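You operate a simulated robot arm through the tools that you are given. There is no shell and no other tool.

The job below is to be done with a simulated robot arm. You get a single attempt, and the scene is never put back.

TASK
Set the three numbered sliders as the marks on the blue board show.
Fine: the board is in the cream box on the rails: open the lid to read it, leave the board in and close it again.

It is judged by the outcome, as a careful person would: the job done as asked, and still so three seconds after it is handed in. It fails if anything else is knocked over, pushed out of place, dropped, spilled or broken. Lids that push on must go on centred and level and be pressed home; caps that screw on are set level and turned clockwise until they are tight.

THE ROBOT
A 6-joint arm with a two-finger parallel gripper, fixed in place. Base frame: the origin is at the foot of the arm, x ahead of it, y to its left, z up; the work surface is at about z = 0. Lengths are in mm, angles in degrees, forces in N, time in s.
With the tool pointing down near the work surface it reaches from about 140 to 580 mm from the base axis. Its first joint turns from -66.0 to 66.0 degrees. Payload 2.1 kg.
The tool frame sits at the grasp point between the pads (the TCP): z along the fingers, y along the line on which they close. The tips reach 30 mm beyond it. Largest opening 94 mm; finger width 28, thickness 10; the body of the gripper, 50 by 96 mm, starts 55 mm behind the TCP.
Orientation is that of the tool frame in the base frame, as a unit quaternion [x, y, z, w]. With the fingers straight down and closing along the base's y, the tool's x points along the base's -x, its y along +y and its z along -z.

THE INTERFACE
- The arm moves only by the tool servo_tool. Its argument "steps" is a list of rows, each a list of 3 entries, a list of its own where there are three numbers: the shift along the tool's x, y, z in cm, then the turn, a rotation vector about the tool's x, y, z in degrees, then the gripper command, from -1 (shut) to 1 (fully open), values between in proportion. In form: [[[x, y, z], [rx, ry, rz], fingers], ...]. A call has 1 to 20 rows; each row shifts and turns the commanded pose from where the row before left it, along the tool's axes as they then stand. Rows are played at 5 a second. More than 50 mm and 8.6 degrees between two rows, or a gripper value outside its range, and nothing of the call is played. A pose out of reach is approached as far as the arm can. The call stops where the force on the tool passes 50 N (or 10 N more than at its start, if that is more) or the arm is blocked; 0.2 s more then pass. The fingers move at their own pace (about 72 mm/s each) and stop on an object; they squeeze with about 34 N. The grip force told is the motor's: it shows also when the fingers shut on nothing. Time passes only in rows, and 0.2 s behind the last, so rows that do not move let the fingers close. It gives the time, the measured TCP pose, the force on the tool (base axes), the opening and the grip force at its end, in the units of the frame above (readings bear some noise), with the torque about the TCP (base axes, N m) and any sound that the robot's microphone picked up.
- Cameras (640 x 400 px; columns grow to the right, rows downward): "scene" is fixed at [33.2, -352.2, 504.7]; the picture's right is [0.89, -0.46, 0.00], its down [-0.20, -0.38, -0.90] and it looks along [0.42, 0.80, -0.43] (base axes); focal length 341 px, centre (320, 200). "wrist" rides on the gripper at [76, 14, -102] in the tool frame; the picture's right is [-0.18, 0.98, 0.00], its down [-0.75, -0.14, -0.64] and it looks along [-0.63, -0.12, 0.77] (tool axes); focal length 243 px, centre (320, 200). There is no depth. A picture from a camera that has moved, and an enlarged one, comes with that camera's place and axes in the base frame and with its lens. The place of the scene camera against the robot may be out by one fixed shift of up to 18 mm in any direction.
- camera(camera): a new picture of that camera. No time passes.
- zoom(camera, box): a new picture of the part [left, top, right, bottom] of that camera's present view, enlarged. No time passes.
- finish_job(): hands the job in; it is judged then, once.

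Places have to be worked out from the pictures, the camera data and where the tool is seen. Open the gripper and draw the arm clear of the work before you hand the job in, unless the task says otherwise.

The tools are called by a JSON object that holds its "api" and its "payload". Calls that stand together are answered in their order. servo_tool: Moves the arm, as the interface text tells. Its arguments: {"type":"object","properties":{"steps":{"type":"array"}},"required":["steps"]} The other tools are called the same way: camera (camera) takes a picture; zoom (camera, box) takes an enlarged picture of a part of a camera's view; finish_job () hands the job in.

At the start:

```text
clock: 0.0
tcp_pos: [316.4, 137.2, 245.5]
ee_rot: [-0.001, 1.0, 0.0, 0.0]
ft_force: [-0.4, 0.1, -0.2]
ft_torque: [0.0, 0.0, 0.02]
opening: 93.9
gripper_force: 0.0
```

scene: 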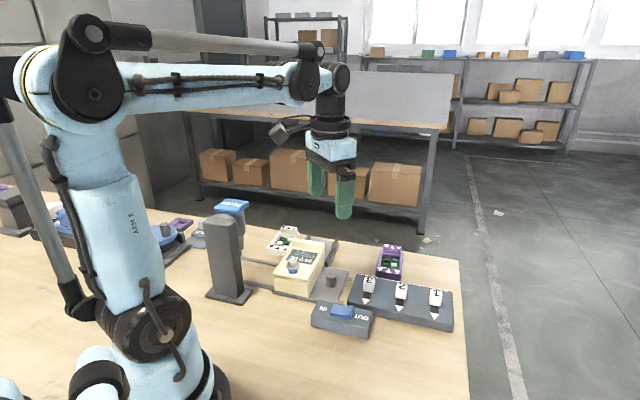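
wrist: 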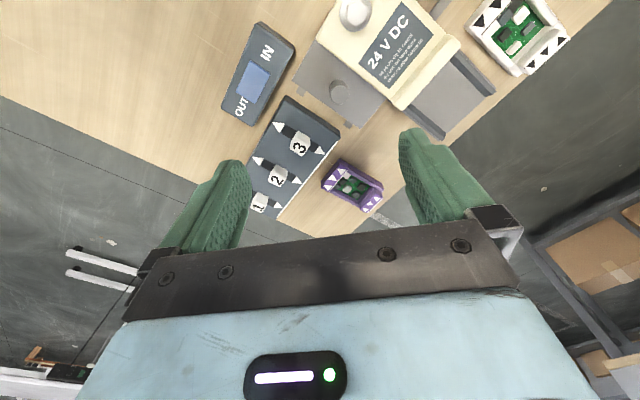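

I'll look closer at the box, the sliders and the surroundings before moving.

{"api": "zoom", "payload": {"camera": "scene", "box": [200, 190, 360, 310]}}

{"api": "zoom", "payload": {"camera": "scene", "box": [300, 230, 460, 350]}}

{"api": "zoom", "payload": {"camera": "wrist", "box": [220, 0, 420, 220]}}

{"api": "zoom", "payload": {"camera": "scene", "box": [0, 170, 260, 300]}}

```text
3.33 times, centred on (280, 250) of scene
camera zoom: at [33.2, -352.2, 504.7], right [0.89, -0.46, 0.0], down [-0.2, -0.38, -0.9], along [0.42, 0.8, -0.43], focal length 1137 px, centre (453, 33)
```

zoom: 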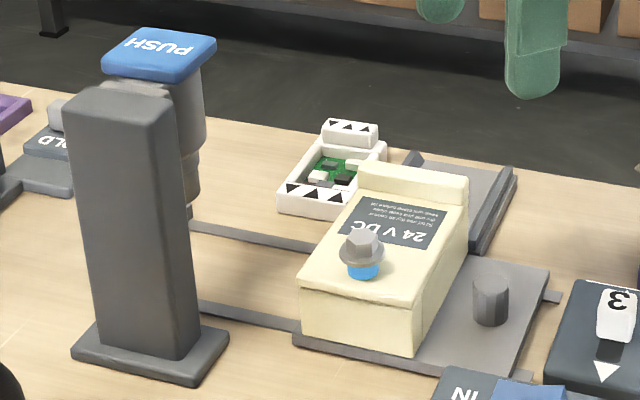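

```text
3.33 times, centred on (380, 290) of scene
camera zoom: at [33.2, -352.2, 504.7], right [0.89, -0.46, 0.0], down [-0.2, -0.38, -0.9], along [0.42, 0.8, -0.43], focal length 1137 px, centre (120, -100)
```

zoom: 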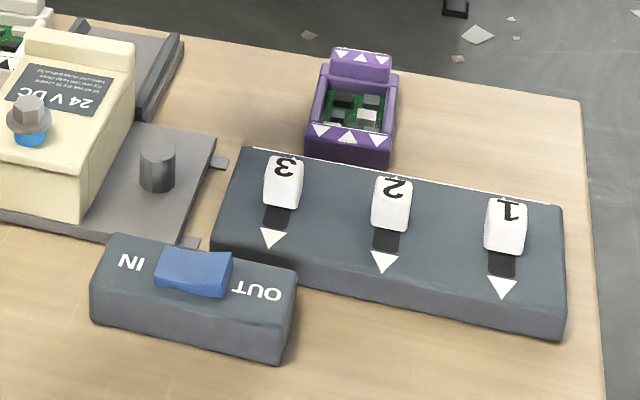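

```text
1.82 times, centred on (320, 110) of wrist
camera zoom: at [240.1, 151.5, 348.6], right [0.18, 0.98, 0.0], down [0.75, -0.14, 0.64], along [0.63, -0.12, -0.77], focal length 441 px, centre (320, 364)
```

zoom: 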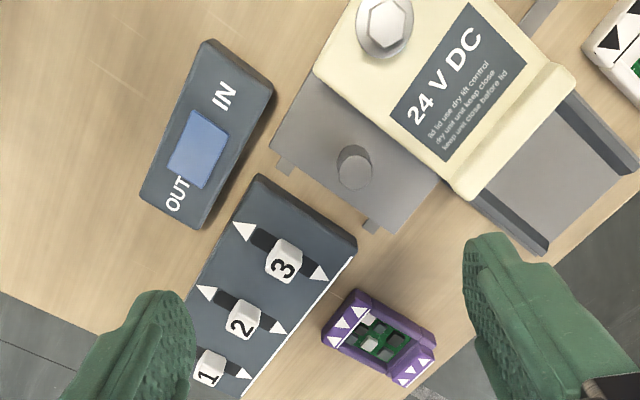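

```text
2.46 times, centred on (130, 235) of scene
camera zoom: at [33.2, -352.2, 504.7], right [0.89, -0.46, 0.0], down [-0.2, -0.38, -0.9], along [0.42, 0.8, -0.43], focal length 839 px, centre (788, 114)
```

zoom: 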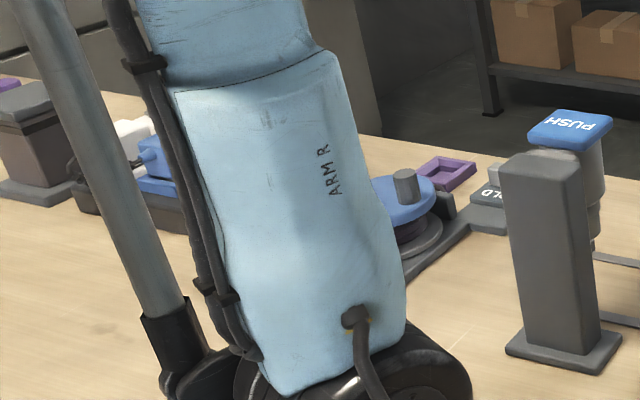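

The cream box sits on a carriage with a hex knob at about (256,181). I'll draw the tool back and up to see the box better with the wrist camera.

{"api": "servo_tool", "payload": {"steps": [[[2, 1, -1], [0, 0, 0], 1], [[2, 1, -1], [0, 0, 0], 1], [[2, 1, -1], [0, 0, 0], 1], [[2, 1, -1], [0, 0, 0], 1], [[2, 1, -1], [0, 0, 0], 1], [[0, 0, 0], [0, 0, 0], 1]]}}

{"api": "camera", "payload": {"camera": "wrist"}}

{"api": "camera", "payload": {"camera": "scene"}}

```text
clock: 1.4
tcp_pos: [216.9, 186.4, 295.0]
ee_rot: [0.001, 1.0, -0.001, 0.0]
ft_force: [0.4, 0.1, -0.2]
ft_torque: [0.03, 0.06, -0.02]
opening: 93.9
gripper_force: 0.1
```

```text
taken
camera wrist: at [139.5, 201.5, 397.5], right [0.18, 0.98, 0.0], down [0.75, -0.14, 0.64], along [0.63, -0.12, -0.77], focal length 243 px, centre (320, 200)
```

wrist: 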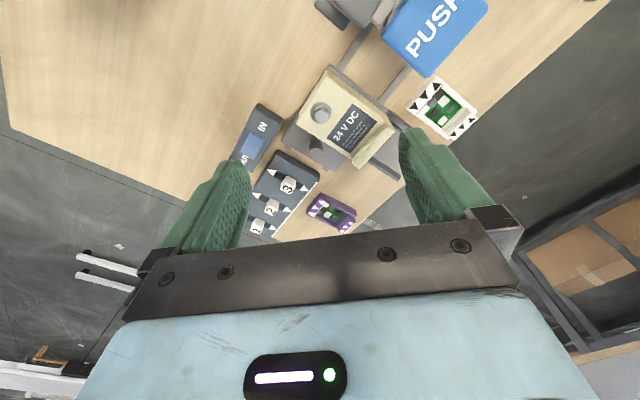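

```text
taken
```

scene: 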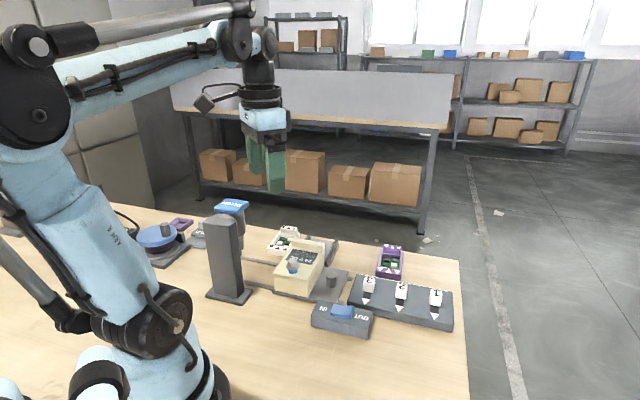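

{"api": "zoom", "payload": {"camera": "wrist", "box": [270, 50, 420, 180]}}

{"api": "zoom", "payload": {"camera": "wrist", "box": [300, 0, 500, 130]}}

{"api": "zoom", "payload": {"camera": "scene", "box": [250, 220, 350, 310]}}

{"api": "zoom", "payload": {"camera": "scene", "box": [100, 190, 270, 310]}}

```text
3.08 times, centred on (345, 115) of wrist
camera zoom: at [139.5, 201.5, 397.5], right [0.18, 0.98, 0.0], down [0.75, -0.14, 0.64], along [0.63, -0.12, -0.77], focal length 746 px, centre (243, 462)
```

zoom: 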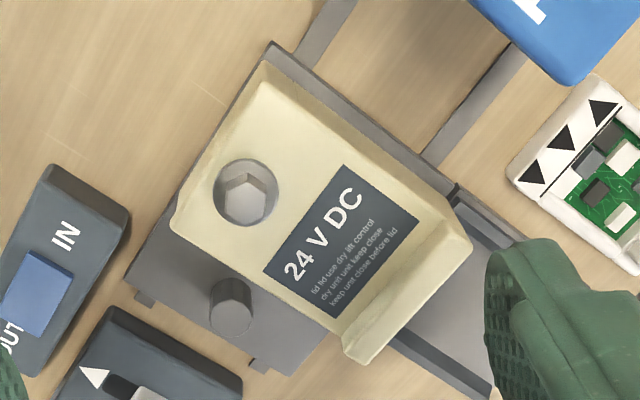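

```text
3.08 times, centred on (400, 65) of wrist
camera zoom: at [139.5, 201.5, 397.5], right [0.18, 0.98, 0.0], down [0.75, -0.14, 0.64], along [0.63, -0.12, -0.77], focal length 746 px, centre (74, 615)
```

zoom: 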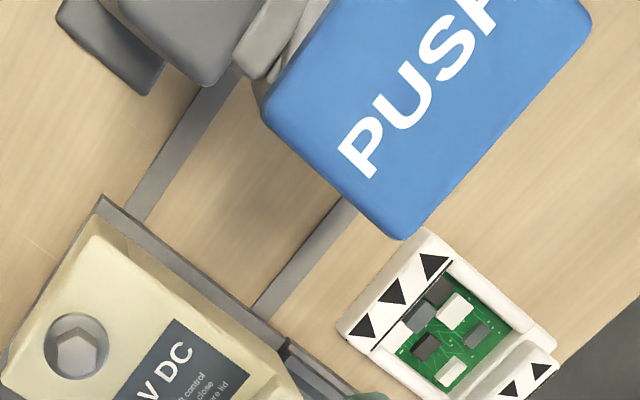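

```text
4.44 times, centred on (300, 265) of scene
camera zoom: at [33.2, -352.2, 504.7], right [0.89, -0.46, 0.0], down [-0.2, -0.38, -0.9], along [0.42, 0.8, -0.43], focal length 1516 px, centre (409, -89)
```

zoom: 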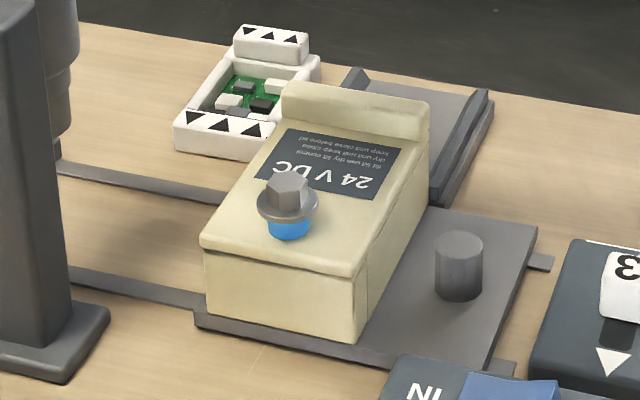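

```text
3.33 times, centred on (185, 250) of scene
camera zoom: at [33.2, -352.2, 504.7], right [0.89, -0.46, 0.0], down [-0.2, -0.38, -0.9], along [0.42, 0.8, -0.43], focal length 1137 px, centre (770, 33)
```

zoom: 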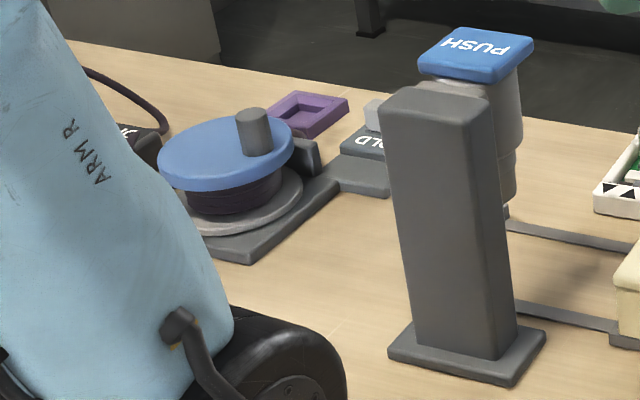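

Rails run along (-1,1), the box's long axis along (1,1). I'll move to look at the box along its long axis from the near side, lower.

{"api": "servo_tool", "payload": {"steps": [[[0.6, -1.8, 1.5], [0, 0, 0], 1], [[0.6, -1.8, 1.5], [0, 0, 0], 1], [[0.6, -1.8, 1.5], [0, 0, 0], 1], [[0.6, -1.8, 1.5], [0, 0, 0], 1], [[0, 0, 0], [0, 0, -7.5], 1], [[0, 0, 0], [0, 0, -7.5], 1], [[0, 0, 0], [0, 0, -7.5], 1], [[0, 0, 0], [0, 0, -7.5], 1], [[0, 0, 0], [0, 0, -7.5], 1], [[0, 0, 0], [0, 0, -7.5], 1], [[0, 0, 0], [0, 0, 0], 1]]}}

{"api": "camera", "payload": {"camera": "wrist"}}

{"api": "camera", "payload": {"camera": "scene"}}

```text
clock: 3.8
tcp_pos: [192.4, 115.1, 236.8]
ee_rot: [-0.385, 0.923, 0.0, 0.0]
ft_force: [-0.1, 0.6, 0.8]
ft_torque: [-0.03, -0.02, 0.02]
opening: 94.1
gripper_force: 0.0
```

```text
taken
camera wrist: at [128.3, 71.5, 339.1], right [-0.57, 0.82, 0.0], down [0.63, 0.43, 0.64], along [0.53, 0.36, -0.77], focal length 243 px, centre (320, 200)
```

wrist: 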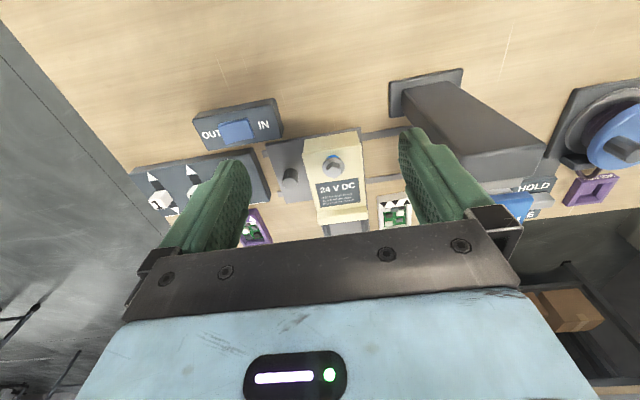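

```text
taken
```

scene: 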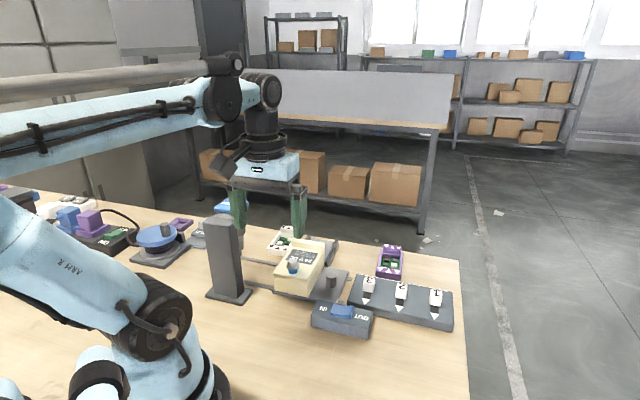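

{"api": "zoom", "payload": {"camera": "wrist", "box": [260, 110, 420, 240]}}

{"api": "zoom", "payload": {"camera": "wrist", "box": [290, 120, 380, 180]}}

{"api": "zoom", "payload": {"camera": "wrist", "box": [120, 90, 290, 240]}}

{"api": "zoom", "payload": {"camera": "scene", "box": [0, 190, 210, 300]}}

```text
3.08 times, centred on (340, 175) of wrist
camera zoom: at [128.3, 71.5, 339.1], right [-0.57, 0.82, 0.0], down [0.63, 0.43, 0.64], along [0.53, 0.36, -0.77], focal length 746 px, centre (258, 277)
```

zoom: 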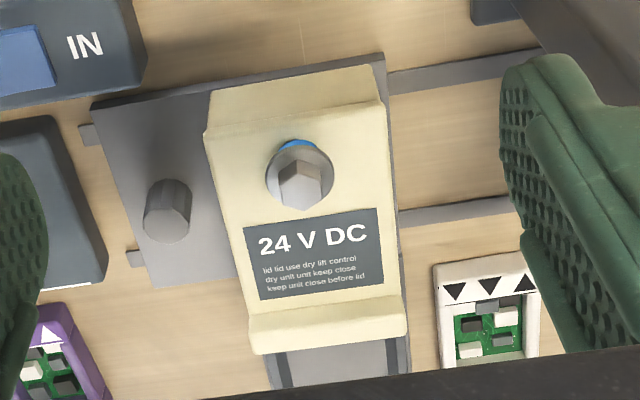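

```text
6.67 times, centred on (335, 150) of wrist
camera zoom: at [128.3, 71.5, 339.1], right [-0.57, 0.82, 0.0], down [0.63, 0.43, 0.64], along [0.53, 0.36, -0.77], focal length 1618 px, centre (220, 533)
```

zoom: 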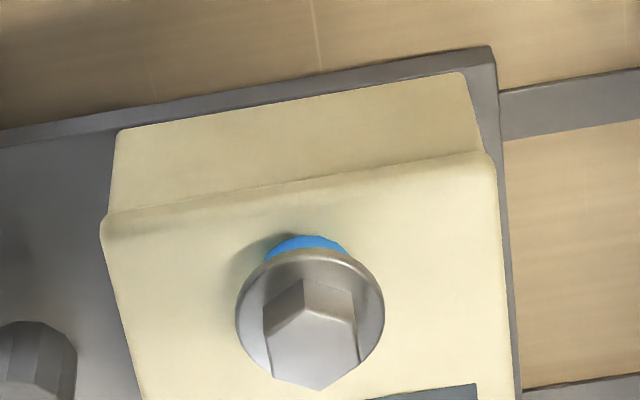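

```text
2.67 times, centred on (205, 165) of wrist
camera zoom: at [128.3, 71.5, 339.1], right [-0.57, 0.82, 0.0], down [0.63, 0.43, 0.64], along [0.53, 0.36, -0.77], focal length 647 px, centre (627, 293)
```

zoom: 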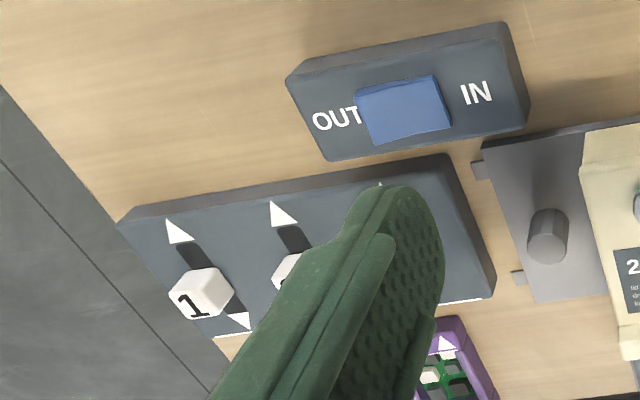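

```text
3.05 times, centred on (105, 245) of scene
camera zoom: at [33.2, -352.2, 504.7], right [0.89, -0.46, 0.0], down [-0.2, -0.38, -0.9], along [0.42, 0.8, -0.43], focal length 1039 px, centre (975, 63)
```

zoom: 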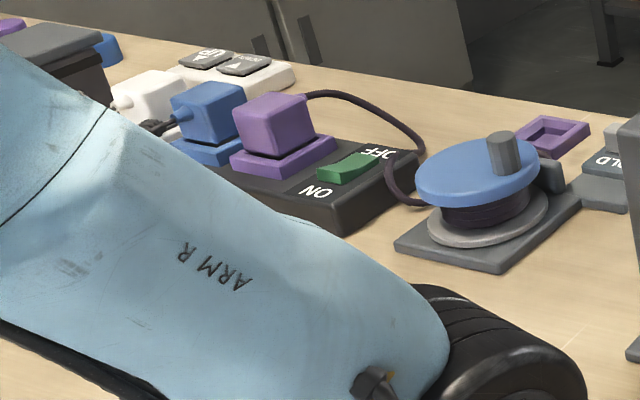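

The lid seems to overhang the base with a raised ridge at the far end, and a hex knob with a blue collar at the near end. I'll go round to view the box from its slider side.

{"api": "servo_tool", "payload": {"steps": [[[-2.57, -2.57, 0.5], [0, 0, 0], 1], [[-2.57, -2.57, 0.5], [0, 0, 0], 1], [[-2.57, -2.57, 0.5], [0, 0, 0], 1], [[-2.57, -2.57, 0.5], [0, 0, 0], 1], [[-2.57, -2.57, 0.5], [0, 0, 0], 1], [[0, 0, 0], [0, 0, -7.5], 1], [[0, 0, 0], [0, 0, -7.5], 1], [[0, 0, 0], [0, 0, -7.5], 1], [[0, 0, 0], [0, 0, -7.5], 1], [[0, 0, 0], [0, 0, -7.5], 1], [[0, 0, 0], [0, 0, -7.5], 1], [[0, 0, 0], [0, 0, -7.5], 1], [[0, 0, 0], [0, 0, -7.5], 1], [[0, 0, 0], [0, 0, -7.5], 1], [[0, 0, 0], [0, 0, -7.5], 1], [[0, 0, 0], [0, 0, -7.5], 1], [[0, 0, 0], [0, 0, -7.5], 1], [[0, 0, 0], [0, 0, 0], 1]]}}

{"api": "camera", "payload": {"camera": "wrist"}}

{"api": "camera", "payload": {"camera": "scene"}}

```text
clock: 7.6
tcp_pos: [375.3, 114.1, 210.7]
ee_rot: [0.924, -0.382, -0.001, 0.0]
ft_force: [0.9, -0.2, -0.2]
ft_torque: [0.0, -0.01, 0.02]
opening: 94.1
gripper_force: 0.3
```

```text
taken
camera wrist: at [417.7, 50.8, 313.8], right [-0.82, -0.57, 0.0], down [-0.43, 0.63, 0.64], along [-0.36, 0.53, -0.77], focal length 243 px, centre (320, 200)
```

wrist: 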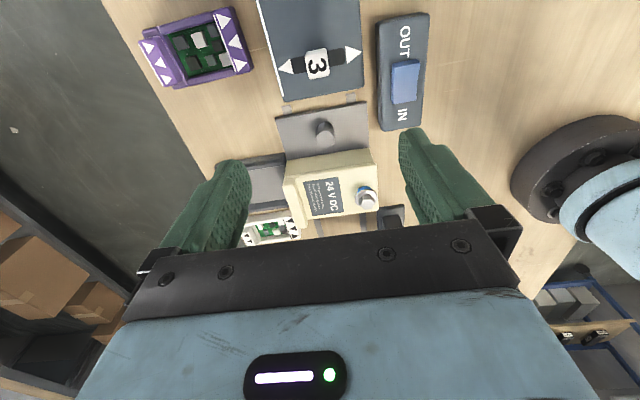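

```text
taken
```

scene: 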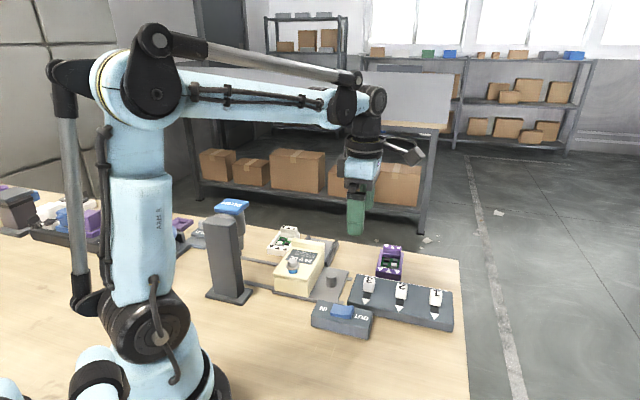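

{"api": "zoom", "payload": {"camera": "wrist", "box": [230, 90, 410, 240]}}

{"api": "zoom", "payload": {"camera": "wrist", "box": [270, 140, 390, 225]}}

{"api": "zoom", "payload": {"camera": "wrist", "box": [240, 0, 440, 130]}}

```text
2.67 times, centred on (320, 165) of wrist
camera zoom: at [417.7, 50.8, 313.8], right [-0.82, -0.57, 0.0], down [-0.43, 0.63, 0.64], along [-0.36, 0.53, -0.77], focal length 647 px, centre (320, 293)
```

zoom: 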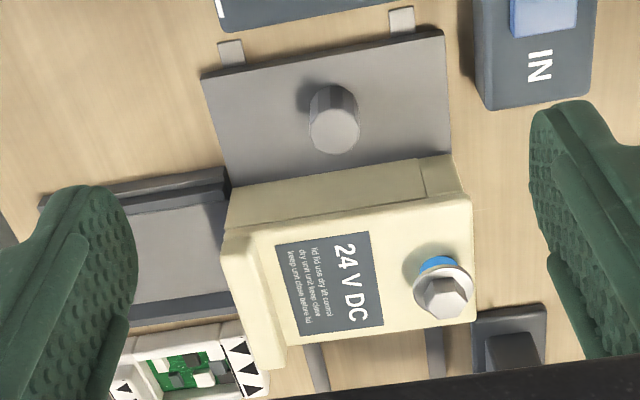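

```text
4.71 times, centred on (330, 182) of wrist
camera zoom: at [417.7, 50.8, 313.8], right [-0.82, -0.57, 0.0], down [-0.43, 0.63, 0.64], along [-0.36, 0.53, -0.77], focal length 1142 px, centre (273, 282)
```

zoom: 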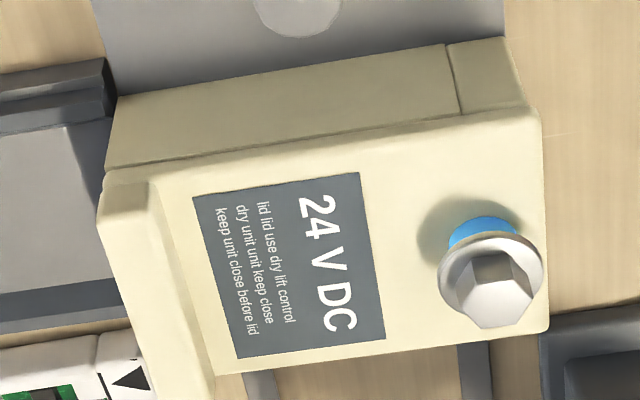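

```text
3.08 times, centred on (340, 65) of wrist
camera zoom: at [417.7, 50.8, 313.8], right [-0.82, -0.57, 0.0], down [-0.43, 0.63, 0.64], along [-0.36, 0.53, -0.77], focal length 746 px, centre (258, 615)
```

zoom: 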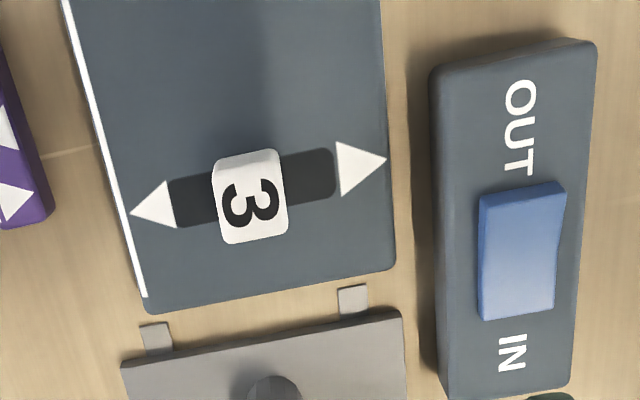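

The knob (u≈309) lines up with the press axis (u≈311), and the grey tray lines up with the box's far end. I'll swing round further to see the ridge end of the box.

{"api": "servo_tool", "payload": {"steps": [[[-1.27, -3.07, 0], [0, 0, 0], 1], [[-1.27, -3.07, 0], [0, 0, 0], 1], [[-1.27, -3.07, 0], [0, 0, 0], 1], [[0, 0, 0], [0, 0, -7.5], 1], [[0, 0, 0], [0, 0, -7.5], 1], [[0, 0, 0], [0, 0, -7.5], 1], [[0, 0, 0], [0, 0, -7.5], 1], [[0, 0, 0], [0, 0, -7.5], 1], [[0, 0, 0], [0, 0, -7.5], 1], [[0, 0, 0], [0, 0, 0], 1]]}}

{"api": "camera", "payload": {"camera": "wrist"}}

{"api": "zoom", "payload": {"camera": "wrist", "box": [240, 100, 400, 230]}}

```text
clock: 9.8
tcp_pos: [414.6, 206.3, 210.9]
ee_rot: [1.0, 0.001, 0.0, 0.001]
ft_force: [-0.2, -0.4, 0.0]
ft_torque: [-0.01, 0.01, -0.01]
opening: 93.6
gripper_force: 0.0
```

```text
taken
camera wrist: at [488.2, 193.0, 313.1], right [-0.18, -0.98, 0.0], down [-0.75, 0.14, 0.64], along [-0.63, 0.12, -0.77], focal length 243 px, centre (320, 200)
```

wrist: 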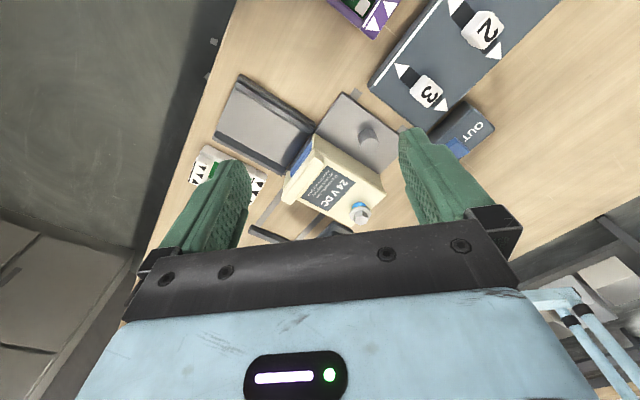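

```text
3.08 times, centred on (320, 165) of wrist
camera zoom: at [488.2, 193.0, 313.1], right [-0.18, -0.98, 0.0], down [-0.75, 0.14, 0.64], along [-0.63, 0.12, -0.77], focal length 746 px, centre (320, 308)
```

zoom: 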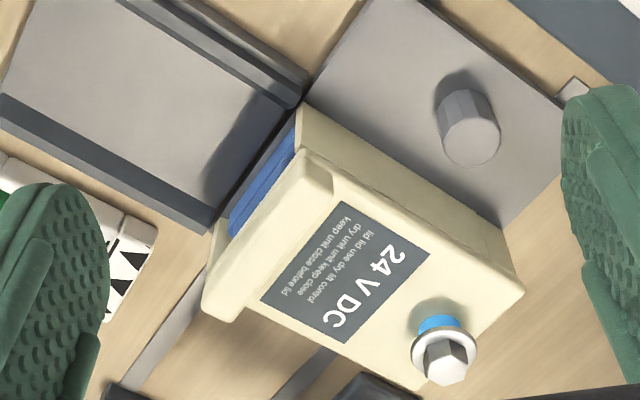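

{"api": "zoom", "payload": {"camera": "wrist", "box": [275, 120, 345, 180]}}

{"api": "zoom", "payload": {"camera": "wrist", "box": [330, 165, 400, 225]}}

{"api": "zoom", "payload": {"camera": "wrist", "box": [340, 0, 560, 160]}}

{"api": "zoom", "payload": {"camera": "scene", "box": [340, 240, 460, 340]}}

```text
6.67 times, centred on (310, 150) of wrist
camera zoom: at [488.2, 193.0, 313.1], right [-0.18, -0.98, 0.0], down [-0.75, 0.14, 0.64], along [-0.63, 0.12, -0.77], focal length 1618 px, centre (387, 533)
```

zoom: 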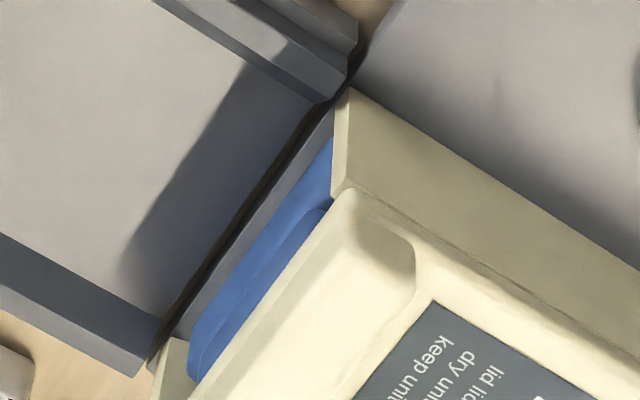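

```text
6.67 times, centred on (365, 195) of wrist
camera zoom: at [488.2, 193.0, 313.1], right [-0.18, -0.98, 0.0], down [-0.75, 0.14, 0.64], along [-0.63, 0.12, -0.77], focal length 1618 px, centre (20, 233)
```

zoom: 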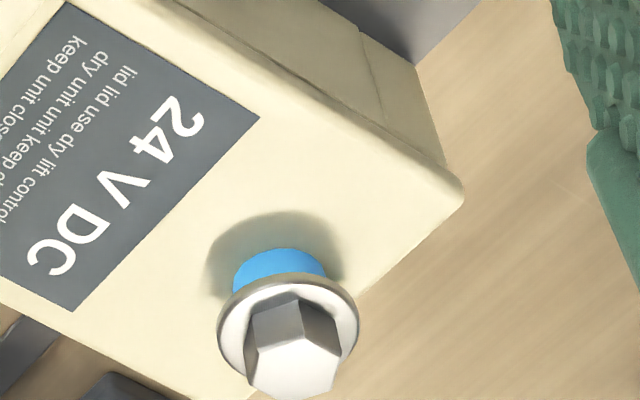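

```text
2.50 times, centred on (450, 80) of wrist
camera zoom: at [488.2, 193.0, 313.1], right [-0.18, -0.98, 0.0], down [-0.75, 0.14, 0.64], along [-0.63, 0.12, -0.77], focal length 606 px, centre (-5, 500)
```

zoom: 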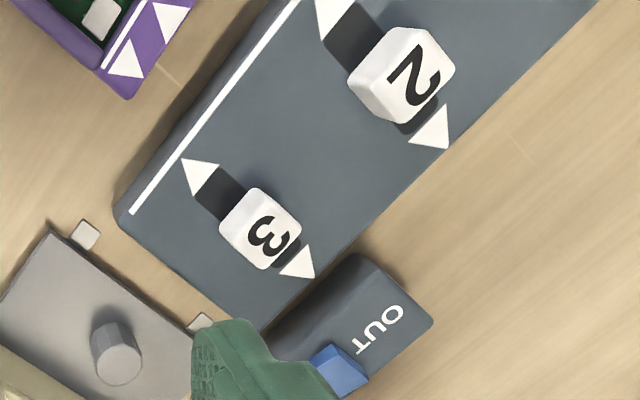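

```text
4.00 times, centred on (400, 290) of scene
camera zoom: at [33.2, -352.2, 504.7], right [0.89, -0.46, 0.0], down [-0.2, -0.38, -0.9], along [0.42, 0.8, -0.43], focal length 1364 px, centre (0, -160)
```

zoom: 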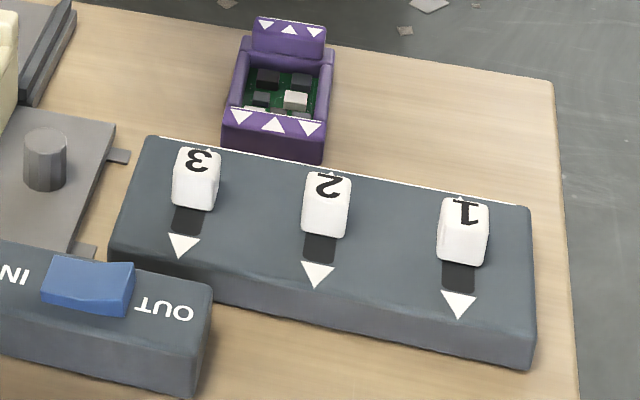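

The far end of the box is open under the ridge, with the blue board's edge showing, so the ridge looks like a finger lip for the lid. I'll turn the gripper so it closes along the box's length and hover above the ridge.

{"api": "servo_tool", "payload": {"steps": [[[0, 0, 0], [0, 0, 7.5], 0], [[0, 0, 0], [0, 0, 7.5], 0], [[0, 0, 0], [0, 0, 7.5], 0], [[0, 0, 0], [0, 0, 7.5], 0], [[0, 0, 0], [0, 0, 7.5], 0], [[0, 0, 0], [0, 0, 7.5], 0], [[-3, 1.3, 0], [0, 0, 0], 0], [[-3, 1.3, 0], [0, 0, 0], 0], [[-3, 1.3, 0], [0, 0, 0], 0], [[0, 0, 3], [0, 0, 0], 0], [[0, 0, 2], [0, 0, 0], 0], [[0, 0, 0], [0, 0, 0], 0]]}}

{"api": "camera", "payload": {"camera": "wrist"}}

{"api": "camera", "payload": {"camera": "scene"}}

```text
clock: 12.4
tcp_pos: [324.1, 243.2, 162.2]
ee_rot: [0.924, -0.384, 0.0, 0.0]
ft_force: [0.4, 0.2, -0.5]
ft_torque: [0.01, 0.0, 0.0]
opening: 46.7
gripper_force: 0.0
```

```text
taken
camera wrist: at [365.9, 179.9, 264.4], right [-0.83, -0.56, 0.0], down [-0.43, 0.63, 0.64], along [-0.36, 0.53, -0.77], focal length 243 px, centre (320, 200)
```

wrist: 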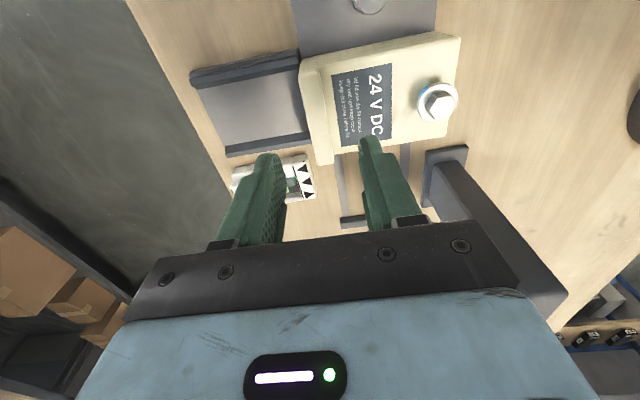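

```text
taken
```

scene: 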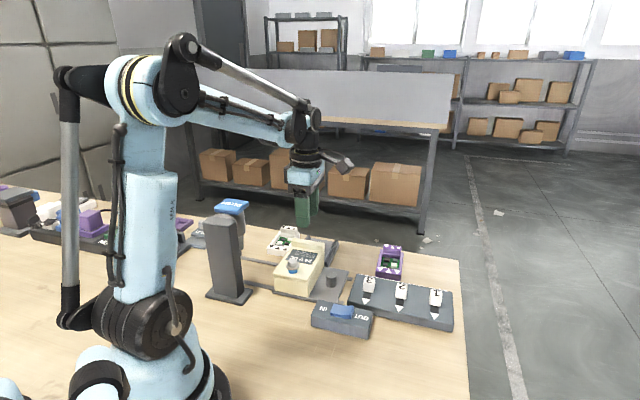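

{"api": "zoom", "payload": {"camera": "wrist", "box": [280, 20, 480, 180]}}

{"api": "zoom", "payload": {"camera": "scene", "box": [250, 160, 350, 310]}}

```text
2.50 times, centred on (380, 100) of wrist
camera zoom: at [365.9, 179.9, 264.4], right [-0.83, -0.56, 0.0], down [-0.43, 0.63, 0.64], along [-0.36, 0.53, -0.77], focal length 606 px, centre (170, 450)
```

zoom: 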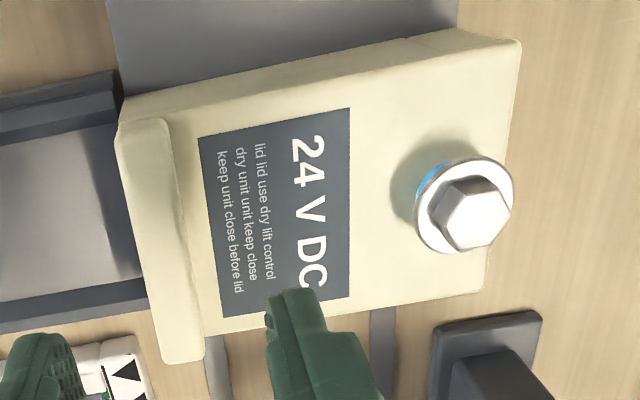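

```text
2.67 times, centred on (300, 235) of scene
camera zoom: at [33.2, -352.2, 504.7], right [0.89, -0.46, 0.0], down [-0.2, -0.38, -0.9], along [0.42, 0.8, -0.43], focal length 909 px, centre (373, 107)
```

zoom: 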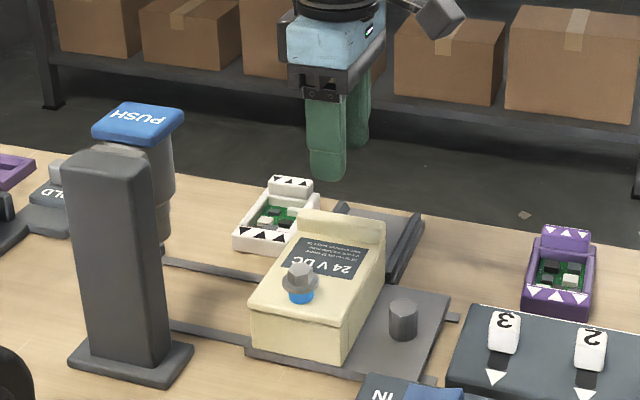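

Ridge estimated at u 394–410, v about −90…−10, top z≈57–60; the TCP is at u=401. I'll descend to TCP z≈95 and check the heights before gripping.

{"api": "servo_tool", "payload": {"steps": [[[0, 0, 2], [0, 0, 0], 0], [[0, 0, 2], [0, 0, 0], 0], [[0, 0, 1.5], [0, 0, 0], 0], [[0, 0, 1], [0, 0, 0], 0], [[0, 0, 0], [0, 0, 0], 0]]}}

{"api": "camera", "payload": {"camera": "wrist"}}

{"api": "zoom", "payload": {"camera": "scene", "box": [250, 200, 350, 310]}}

```text
clock: 13.6
tcp_pos: [320.9, 243.5, 95.3]
ee_rot: [0.924, -0.383, 0.0, 0.0]
ft_force: [-0.3, 0.8, 0.0]
ft_torque: [0.01, -0.01, 0.01]
opening: 47.0
gripper_force: 0.1
```

```text
taken
camera wrist: at [364.4, 180.1, 198.2], right [-0.83, -0.56, 0.0], down [-0.43, 0.63, 0.64], along [-0.36, 0.53, -0.77], focal length 243 px, centre (320, 200)
```

wrist: 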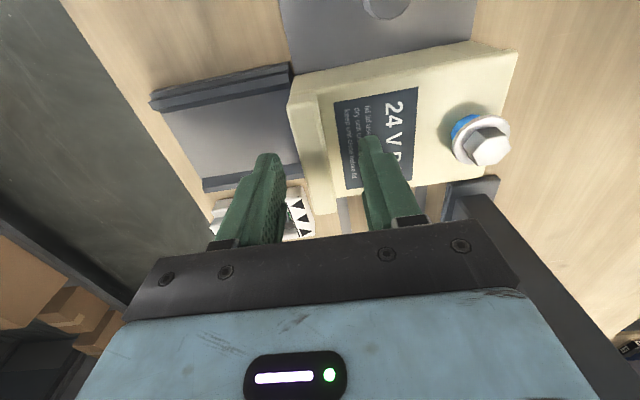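

```text
3.64 times, centred on (300, 255) of scene
camera zoom: at [33.2, -352.2, 504.7], right [0.89, -0.46, 0.0], down [-0.2, -0.38, -0.9], along [0.42, 0.8, -0.43], focal length 1240 px, centre (393, 0)
```

zoom: 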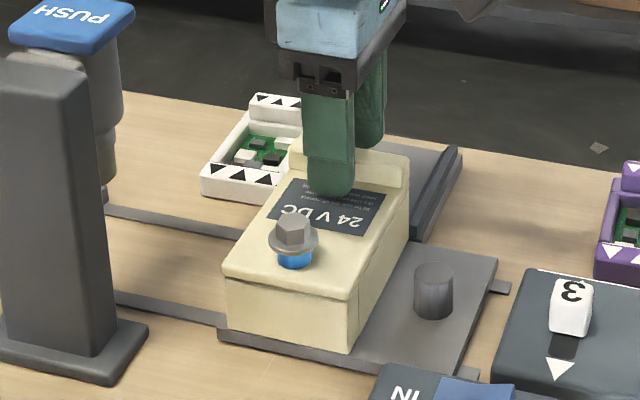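

The fingers straddle the ridge as hoped. I'll creep down in 3 mm steps, watching the force.

{"api": "servo_tool", "payload": {"steps": [[[0, 0, 0.4], [0, 0, 0], 0], [[0, 0, 0.3], [0, 0, 0], 0], [[0, 0, 0.3], [0, 0, 0], 0], [[0, 0, 0], [0, 0, 0], 0]]}}

{"api": "zoom", "payload": {"camera": "scene", "box": [270, 220, 330, 280]}}

{"api": "zoom", "payload": {"camera": "wrist", "box": [240, 60, 440, 240]}}

```text
clock: 14.3
tcp_pos: [321.1, 243.8, 89.3]
ee_rot: [0.924, -0.383, -0.002, 0.003]
ft_force: [0.2, 0.4, 11.8]
ft_torque: [-0.16, 0.21, -0.1]
opening: 47.2
gripper_force: 0.0
stopped in row 3: the force on the tool passed its limit at 65 N (the readings are from after the stop); the commanded pose is now the measured one
```

```text
6.67 times, centred on (300, 250) of scene
camera zoom: at [33.2, -352.2, 504.7], right [0.89, -0.46, 0.0], down [-0.2, -0.38, -0.9], along [0.42, 0.8, -0.43], focal length 2273 px, centre (453, -133)
```

zoom: 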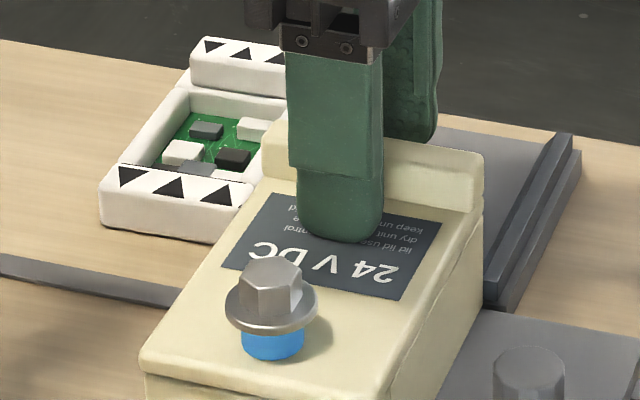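

```text
2.22 times, centred on (340, 150) of wrist
camera zoom: at [364.4, 180.3, 192.6], right [-0.83, -0.56, 0.0], down [-0.43, 0.63, 0.64], along [-0.36, 0.53, -0.77], focal length 539 px, centre (276, 311)
```

zoom: 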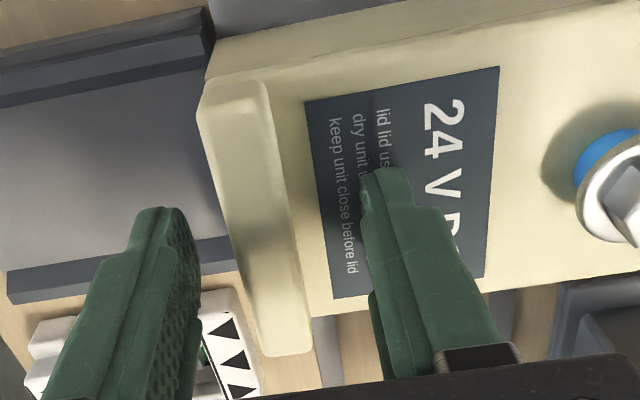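

The lid top is at z≈59 (tip contact), so the ridge top is about 67. I'll lift 2 mm off, centre on the ridge, and close on it.

{"api": "servo_tool", "payload": {"steps": [[[0, -0.2, -0.2], [0, 0, 0], 0], [[0, 0, 0], [0, 0, 0], -0.3], [[0, 0, 0], [0, 0, 0], -0.5], [[0, 0, 0], [0, 0, 0], -1], [[0, 0, 0], [0, 0, 0], -1], [[0, 0, 0], [0, 0, 0], -1]]}}

{"api": "zoom", "payload": {"camera": "wrist", "box": [240, 60, 440, 240]}}

```text
clock: 15.7
tcp_pos: [324.3, 245.2, 91.4]
ee_rot: [0.924, -0.383, -0.001, 0.002]
ft_force: [0.7, 1.1, -1.1]
ft_torque: [0.06, -0.18, 0.01]
opening: 16.0
gripper_force: 45.2
```

```text
2.22 times, centred on (340, 150) of wrist
camera zoom: at [366.0, 182.0, 194.3], right [-0.83, -0.56, 0.0], down [-0.43, 0.63, 0.64], along [-0.36, 0.53, -0.77], focal length 539 px, centre (276, 311)
```

zoom: 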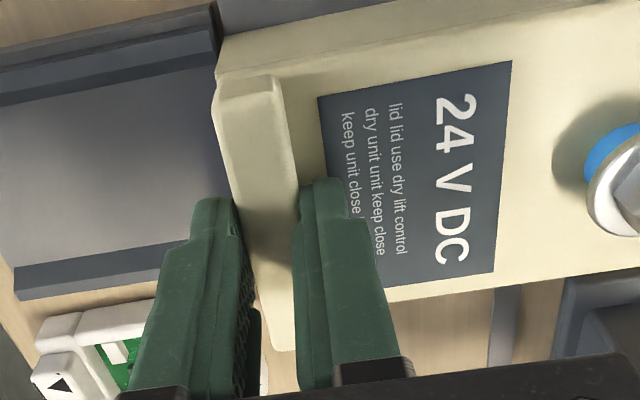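

Gripped the ridge (16 mm wide), centred with little side force. Now a small test lift of 4 mm.

{"api": "servo_tool", "payload": {"steps": [[[0, 0, -0.1], [0, 0, 0], -1], [[0, 0, -0.1], [0, 0, 0], -1], [[0, 0, -0.1], [0, 0, 0], -1], [[0, 0, -0.1], [0, 0, 0], -1], [[0, 0, 0], [0, 0, 0], -1]]}}

{"api": "zoom", "payload": {"camera": "wrist", "box": [240, 60, 440, 240]}}

{"api": "zoom", "payload": {"camera": "scene", "box": [250, 220, 350, 310]}}

```text
clock: 16.9
tcp_pos: [322.5, 245.8, 95.5]
ee_rot: [0.924, -0.383, -0.002, 0.001]
ft_force: [-1.0, 4.7, -43.4]
ft_torque: [0.17, -0.01, -0.12]
opening: 15.7
gripper_force: 45.1
```

```text
2.22 times, centred on (340, 150) of wrist
camera zoom: at [365.7, 181.4, 197.8], right [-0.82, -0.57, 0.0], down [-0.43, 0.63, 0.64], along [-0.37, 0.53, -0.77], focal length 539 px, centre (276, 311)
```

zoom: 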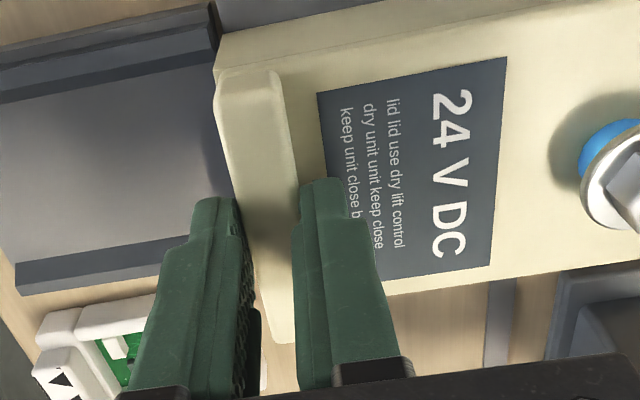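

```text
4.44 times, centred on (300, 265) of scene
camera zoom: at [33.4, -352.1, 504.8], right [0.89, -0.46, 0.0], down [-0.2, -0.38, -0.9], along [0.42, 0.8, -0.43], focal length 1516 px, centre (409, -89)
```

zoom: 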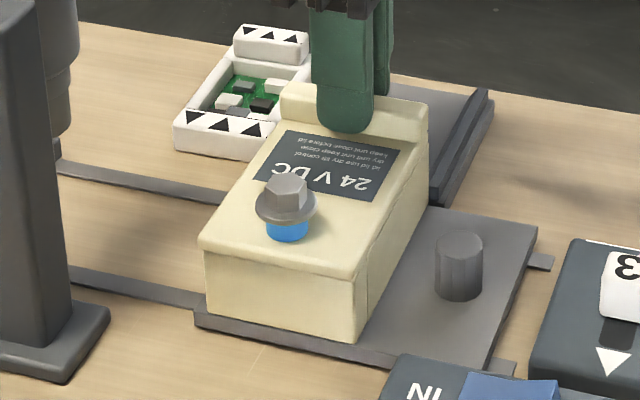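

The lid held: 43 N at 4 mm, so it's latched. I'll go back down, then test gently whether it slides along its length.

{"api": "servo_tool", "payload": {"steps": [[[0, 0, 0.2], [0, 0, 0], -1], [[0, 0, 0.2], [0, 0, 0], -1], [[0, 0, 0], [0, 0, 0], -1]]}}

{"api": "servo_tool", "payload": {"steps": [[[0, -0.1, 0], [0, 0, 0], -1], [[0, -0.1, 0], [0, 0, 0], -1], [[0, 0, 0], [0, 0, 0], -1]]}}

```text
clock: 17.7
tcp_pos: [322.5, 246.1, 92.8]
ee_rot: [0.924, -0.383, 0.0, 0.001]
ft_force: [0.3, 2.4, 43.9]
ft_torque: [0.16, -0.09, 0.02]
opening: 15.9
gripper_force: 45.3
```

```text
clock: 18.5
tcp_pos: [325.1, 246.7, 92.1]
ee_rot: [0.924, -0.382, 0.0, 0.002]
ft_force: [-3.8, -2.8, 44.3]
ft_torque: [-0.01, -0.02, 0.04]
opening: 16.0
gripper_force: 45.3
```

Moving 2 mm along +u met only about 5 N, so something may slide. Checking pictures.

{"api": "zoom", "payload": {"camera": "wrist", "box": [240, 60, 440, 240]}}

{"api": "zoom", "payload": {"camera": "scene", "box": [250, 220, 350, 310]}}

```text
2.22 times, centred on (340, 150) of wrist
camera zoom: at [366.9, 182.6, 194.5], right [-0.83, -0.56, 0.0], down [-0.43, 0.63, 0.64], along [-0.36, 0.53, -0.77], focal length 539 px, centre (276, 311)
```

zoom: 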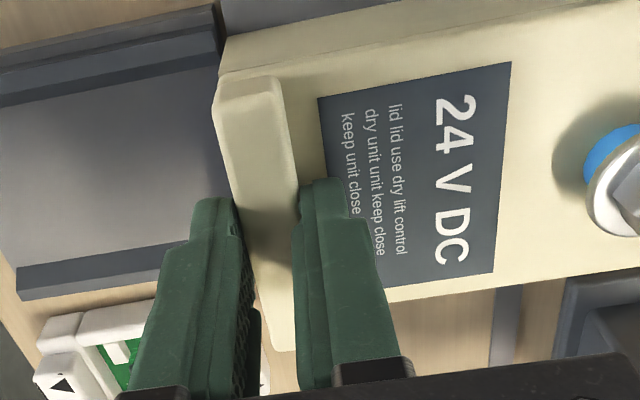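

```text
4.44 times, centred on (300, 265) of scene
camera zoom: at [33.1, -352.3, 504.6], right [0.89, -0.46, 0.0], down [-0.2, -0.38, -0.9], along [0.42, 0.8, -0.43], focal length 1516 px, centre (409, -89)
```

zoom: 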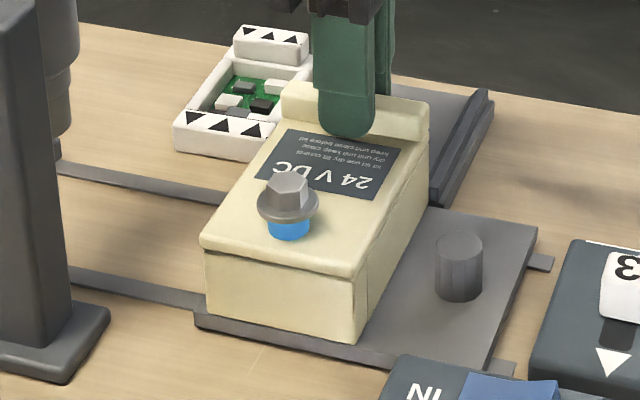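

{"api": "servo_tool", "payload": {"steps": [[[0, 0, -0.05], [0, 0, 0], -1], [[0, -0.1, 0], [0, 0, 0], -1], [[0, -0.1, 0], [0, 0, 0], -1], [[0, -0.1, 0], [0, 0, 0], -1], [[0, 0, 0], [0, 0, 0], -1]]}}

{"api": "zoom", "payload": {"camera": "scene", "box": [250, 220, 350, 310]}}

```text
clock: 19.7
tcp_pos: [323.8, 247.0, 92.2]
ee_rot: [0.924, -0.383, -0.003, 0.008]
ft_force: [-28.2, -29.9, 4.9]
ft_torque: [-0.71, -0.33, 0.1]
opening: 15.8
gripper_force: 44.8
```

```text
4.44 times, centred on (300, 265) of scene
camera zoom: at [33.2, -352.2, 504.7], right [0.89, -0.46, 0.0], down [-0.2, -0.38, -0.9], along [0.42, 0.8, -0.43], focal length 1516 px, centre (409, -89)
```

zoom: 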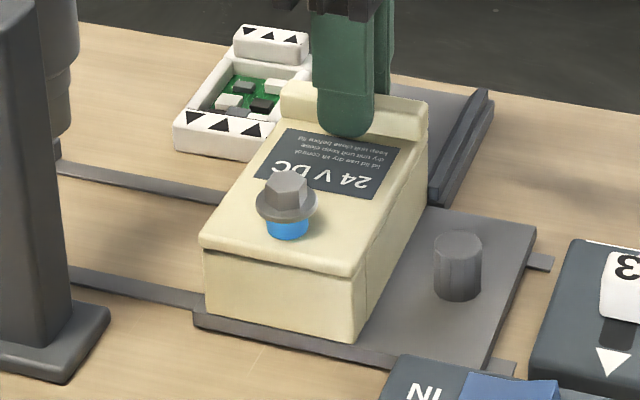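

The lid doesn't slide either (41 N). I'll relax, release the ridge, and go look at the knob from above.

{"api": "servo_tool", "payload": {"steps": [[[0, 0.5, 0], [0, 0, 0], -1], [[0, 0, 0], [0, 0, 0], -0.3], [[0, 0, 0], [0, 0, 0], 0], [[0, 0, -3], [0, 0, 0], 0], [[0, 0, -3], [0, 0, 0], 0], [[0, 3, -1], [0, 0, 0], 0], [[0, 3, 0], [0, 0, 0], 0], [[0, 3, 0], [0, 0, 0], 0], [[0, 0, 0], [0, 0, 0], 0]]}}

{"api": "camera", "payload": {"camera": "wrist"}}

{"api": "camera", "payload": {"camera": "scene"}}

```text
clock: 21.7
tcp_pos: [259.0, 180.9, 162.5]
ee_rot: [0.924, -0.382, -0.002, 0.001]
ft_force: [-0.6, 0.0, -0.3]
ft_torque: [0.02, -0.01, 0.01]
opening: 47.1
gripper_force: 0.0
```

```text
taken
camera wrist: at [302.2, 118.2, 265.0], right [-0.83, -0.56, 0.0], down [-0.43, 0.63, 0.64], along [-0.36, 0.53, -0.77], focal length 243 px, centre (320, 200)
```

wrist: 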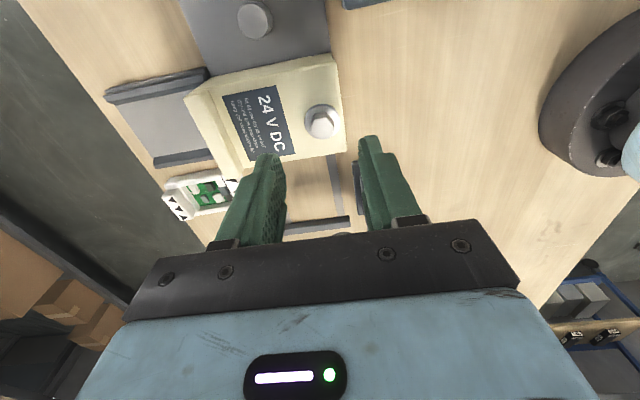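

```text
taken
```

scene: 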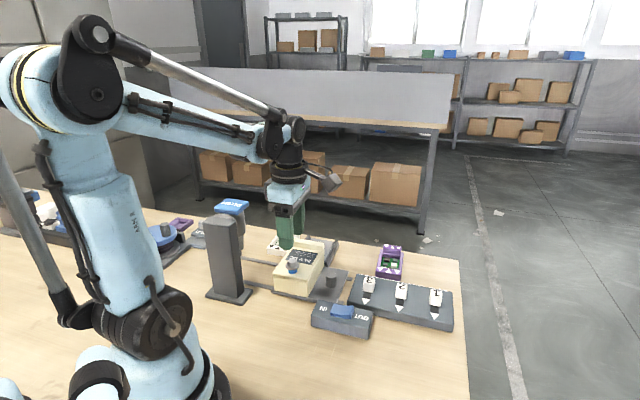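

{"api": "zoom", "payload": {"camera": "wrist", "box": [285, 80, 365, 160]}}

{"api": "zoom", "payload": {"camera": "scene", "box": [270, 245, 320, 285]}}

{"api": "zoom", "payload": {"camera": "scene", "box": [305, 285, 385, 345]}}

```text
5.00 times, centred on (325, 120) of wrist
camera zoom: at [302.2, 118.2, 265.0], right [-0.83, -0.56, 0.0], down [-0.43, 0.63, 0.64], along [-0.36, 0.53, -0.77], focal length 1213 px, centre (295, 600)
```

zoom: 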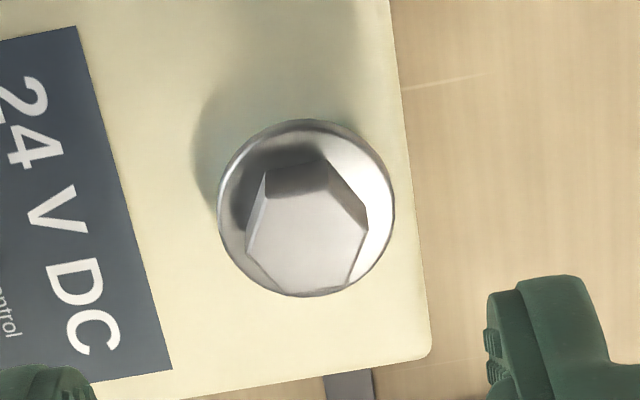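

```text
10.00 times, centred on (295, 265) of scene
camera zoom: at [33.2, -352.2, 504.7], right [0.89, -0.46, 0.0], down [-0.2, -0.38, -0.9], along [0.42, 0.8, -0.43], focal length 3410 px, centre (570, -450)
```

zoom: 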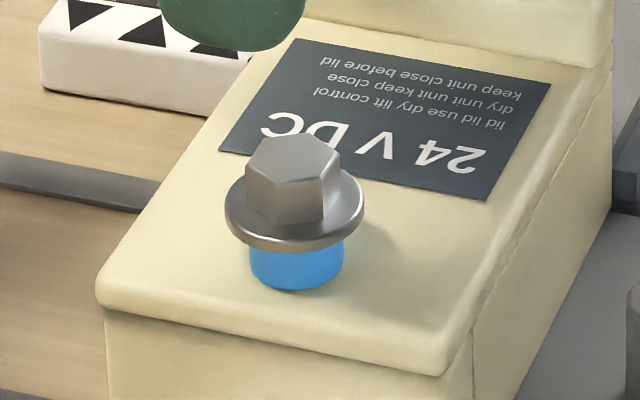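

```text
6.67 times, centred on (345, 315) of scene
camera zoom: at [33.2, -352.2, 504.7], right [0.89, -0.46, 0.0], down [-0.2, -0.38, -0.9], along [0.42, 0.8, -0.43], focal length 2273 px, centre (153, -567)
```

zoom: 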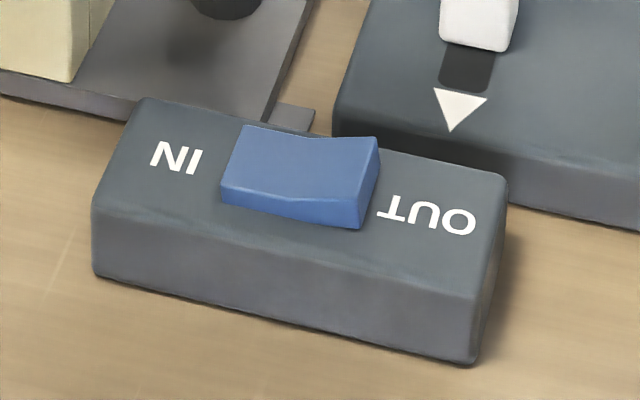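

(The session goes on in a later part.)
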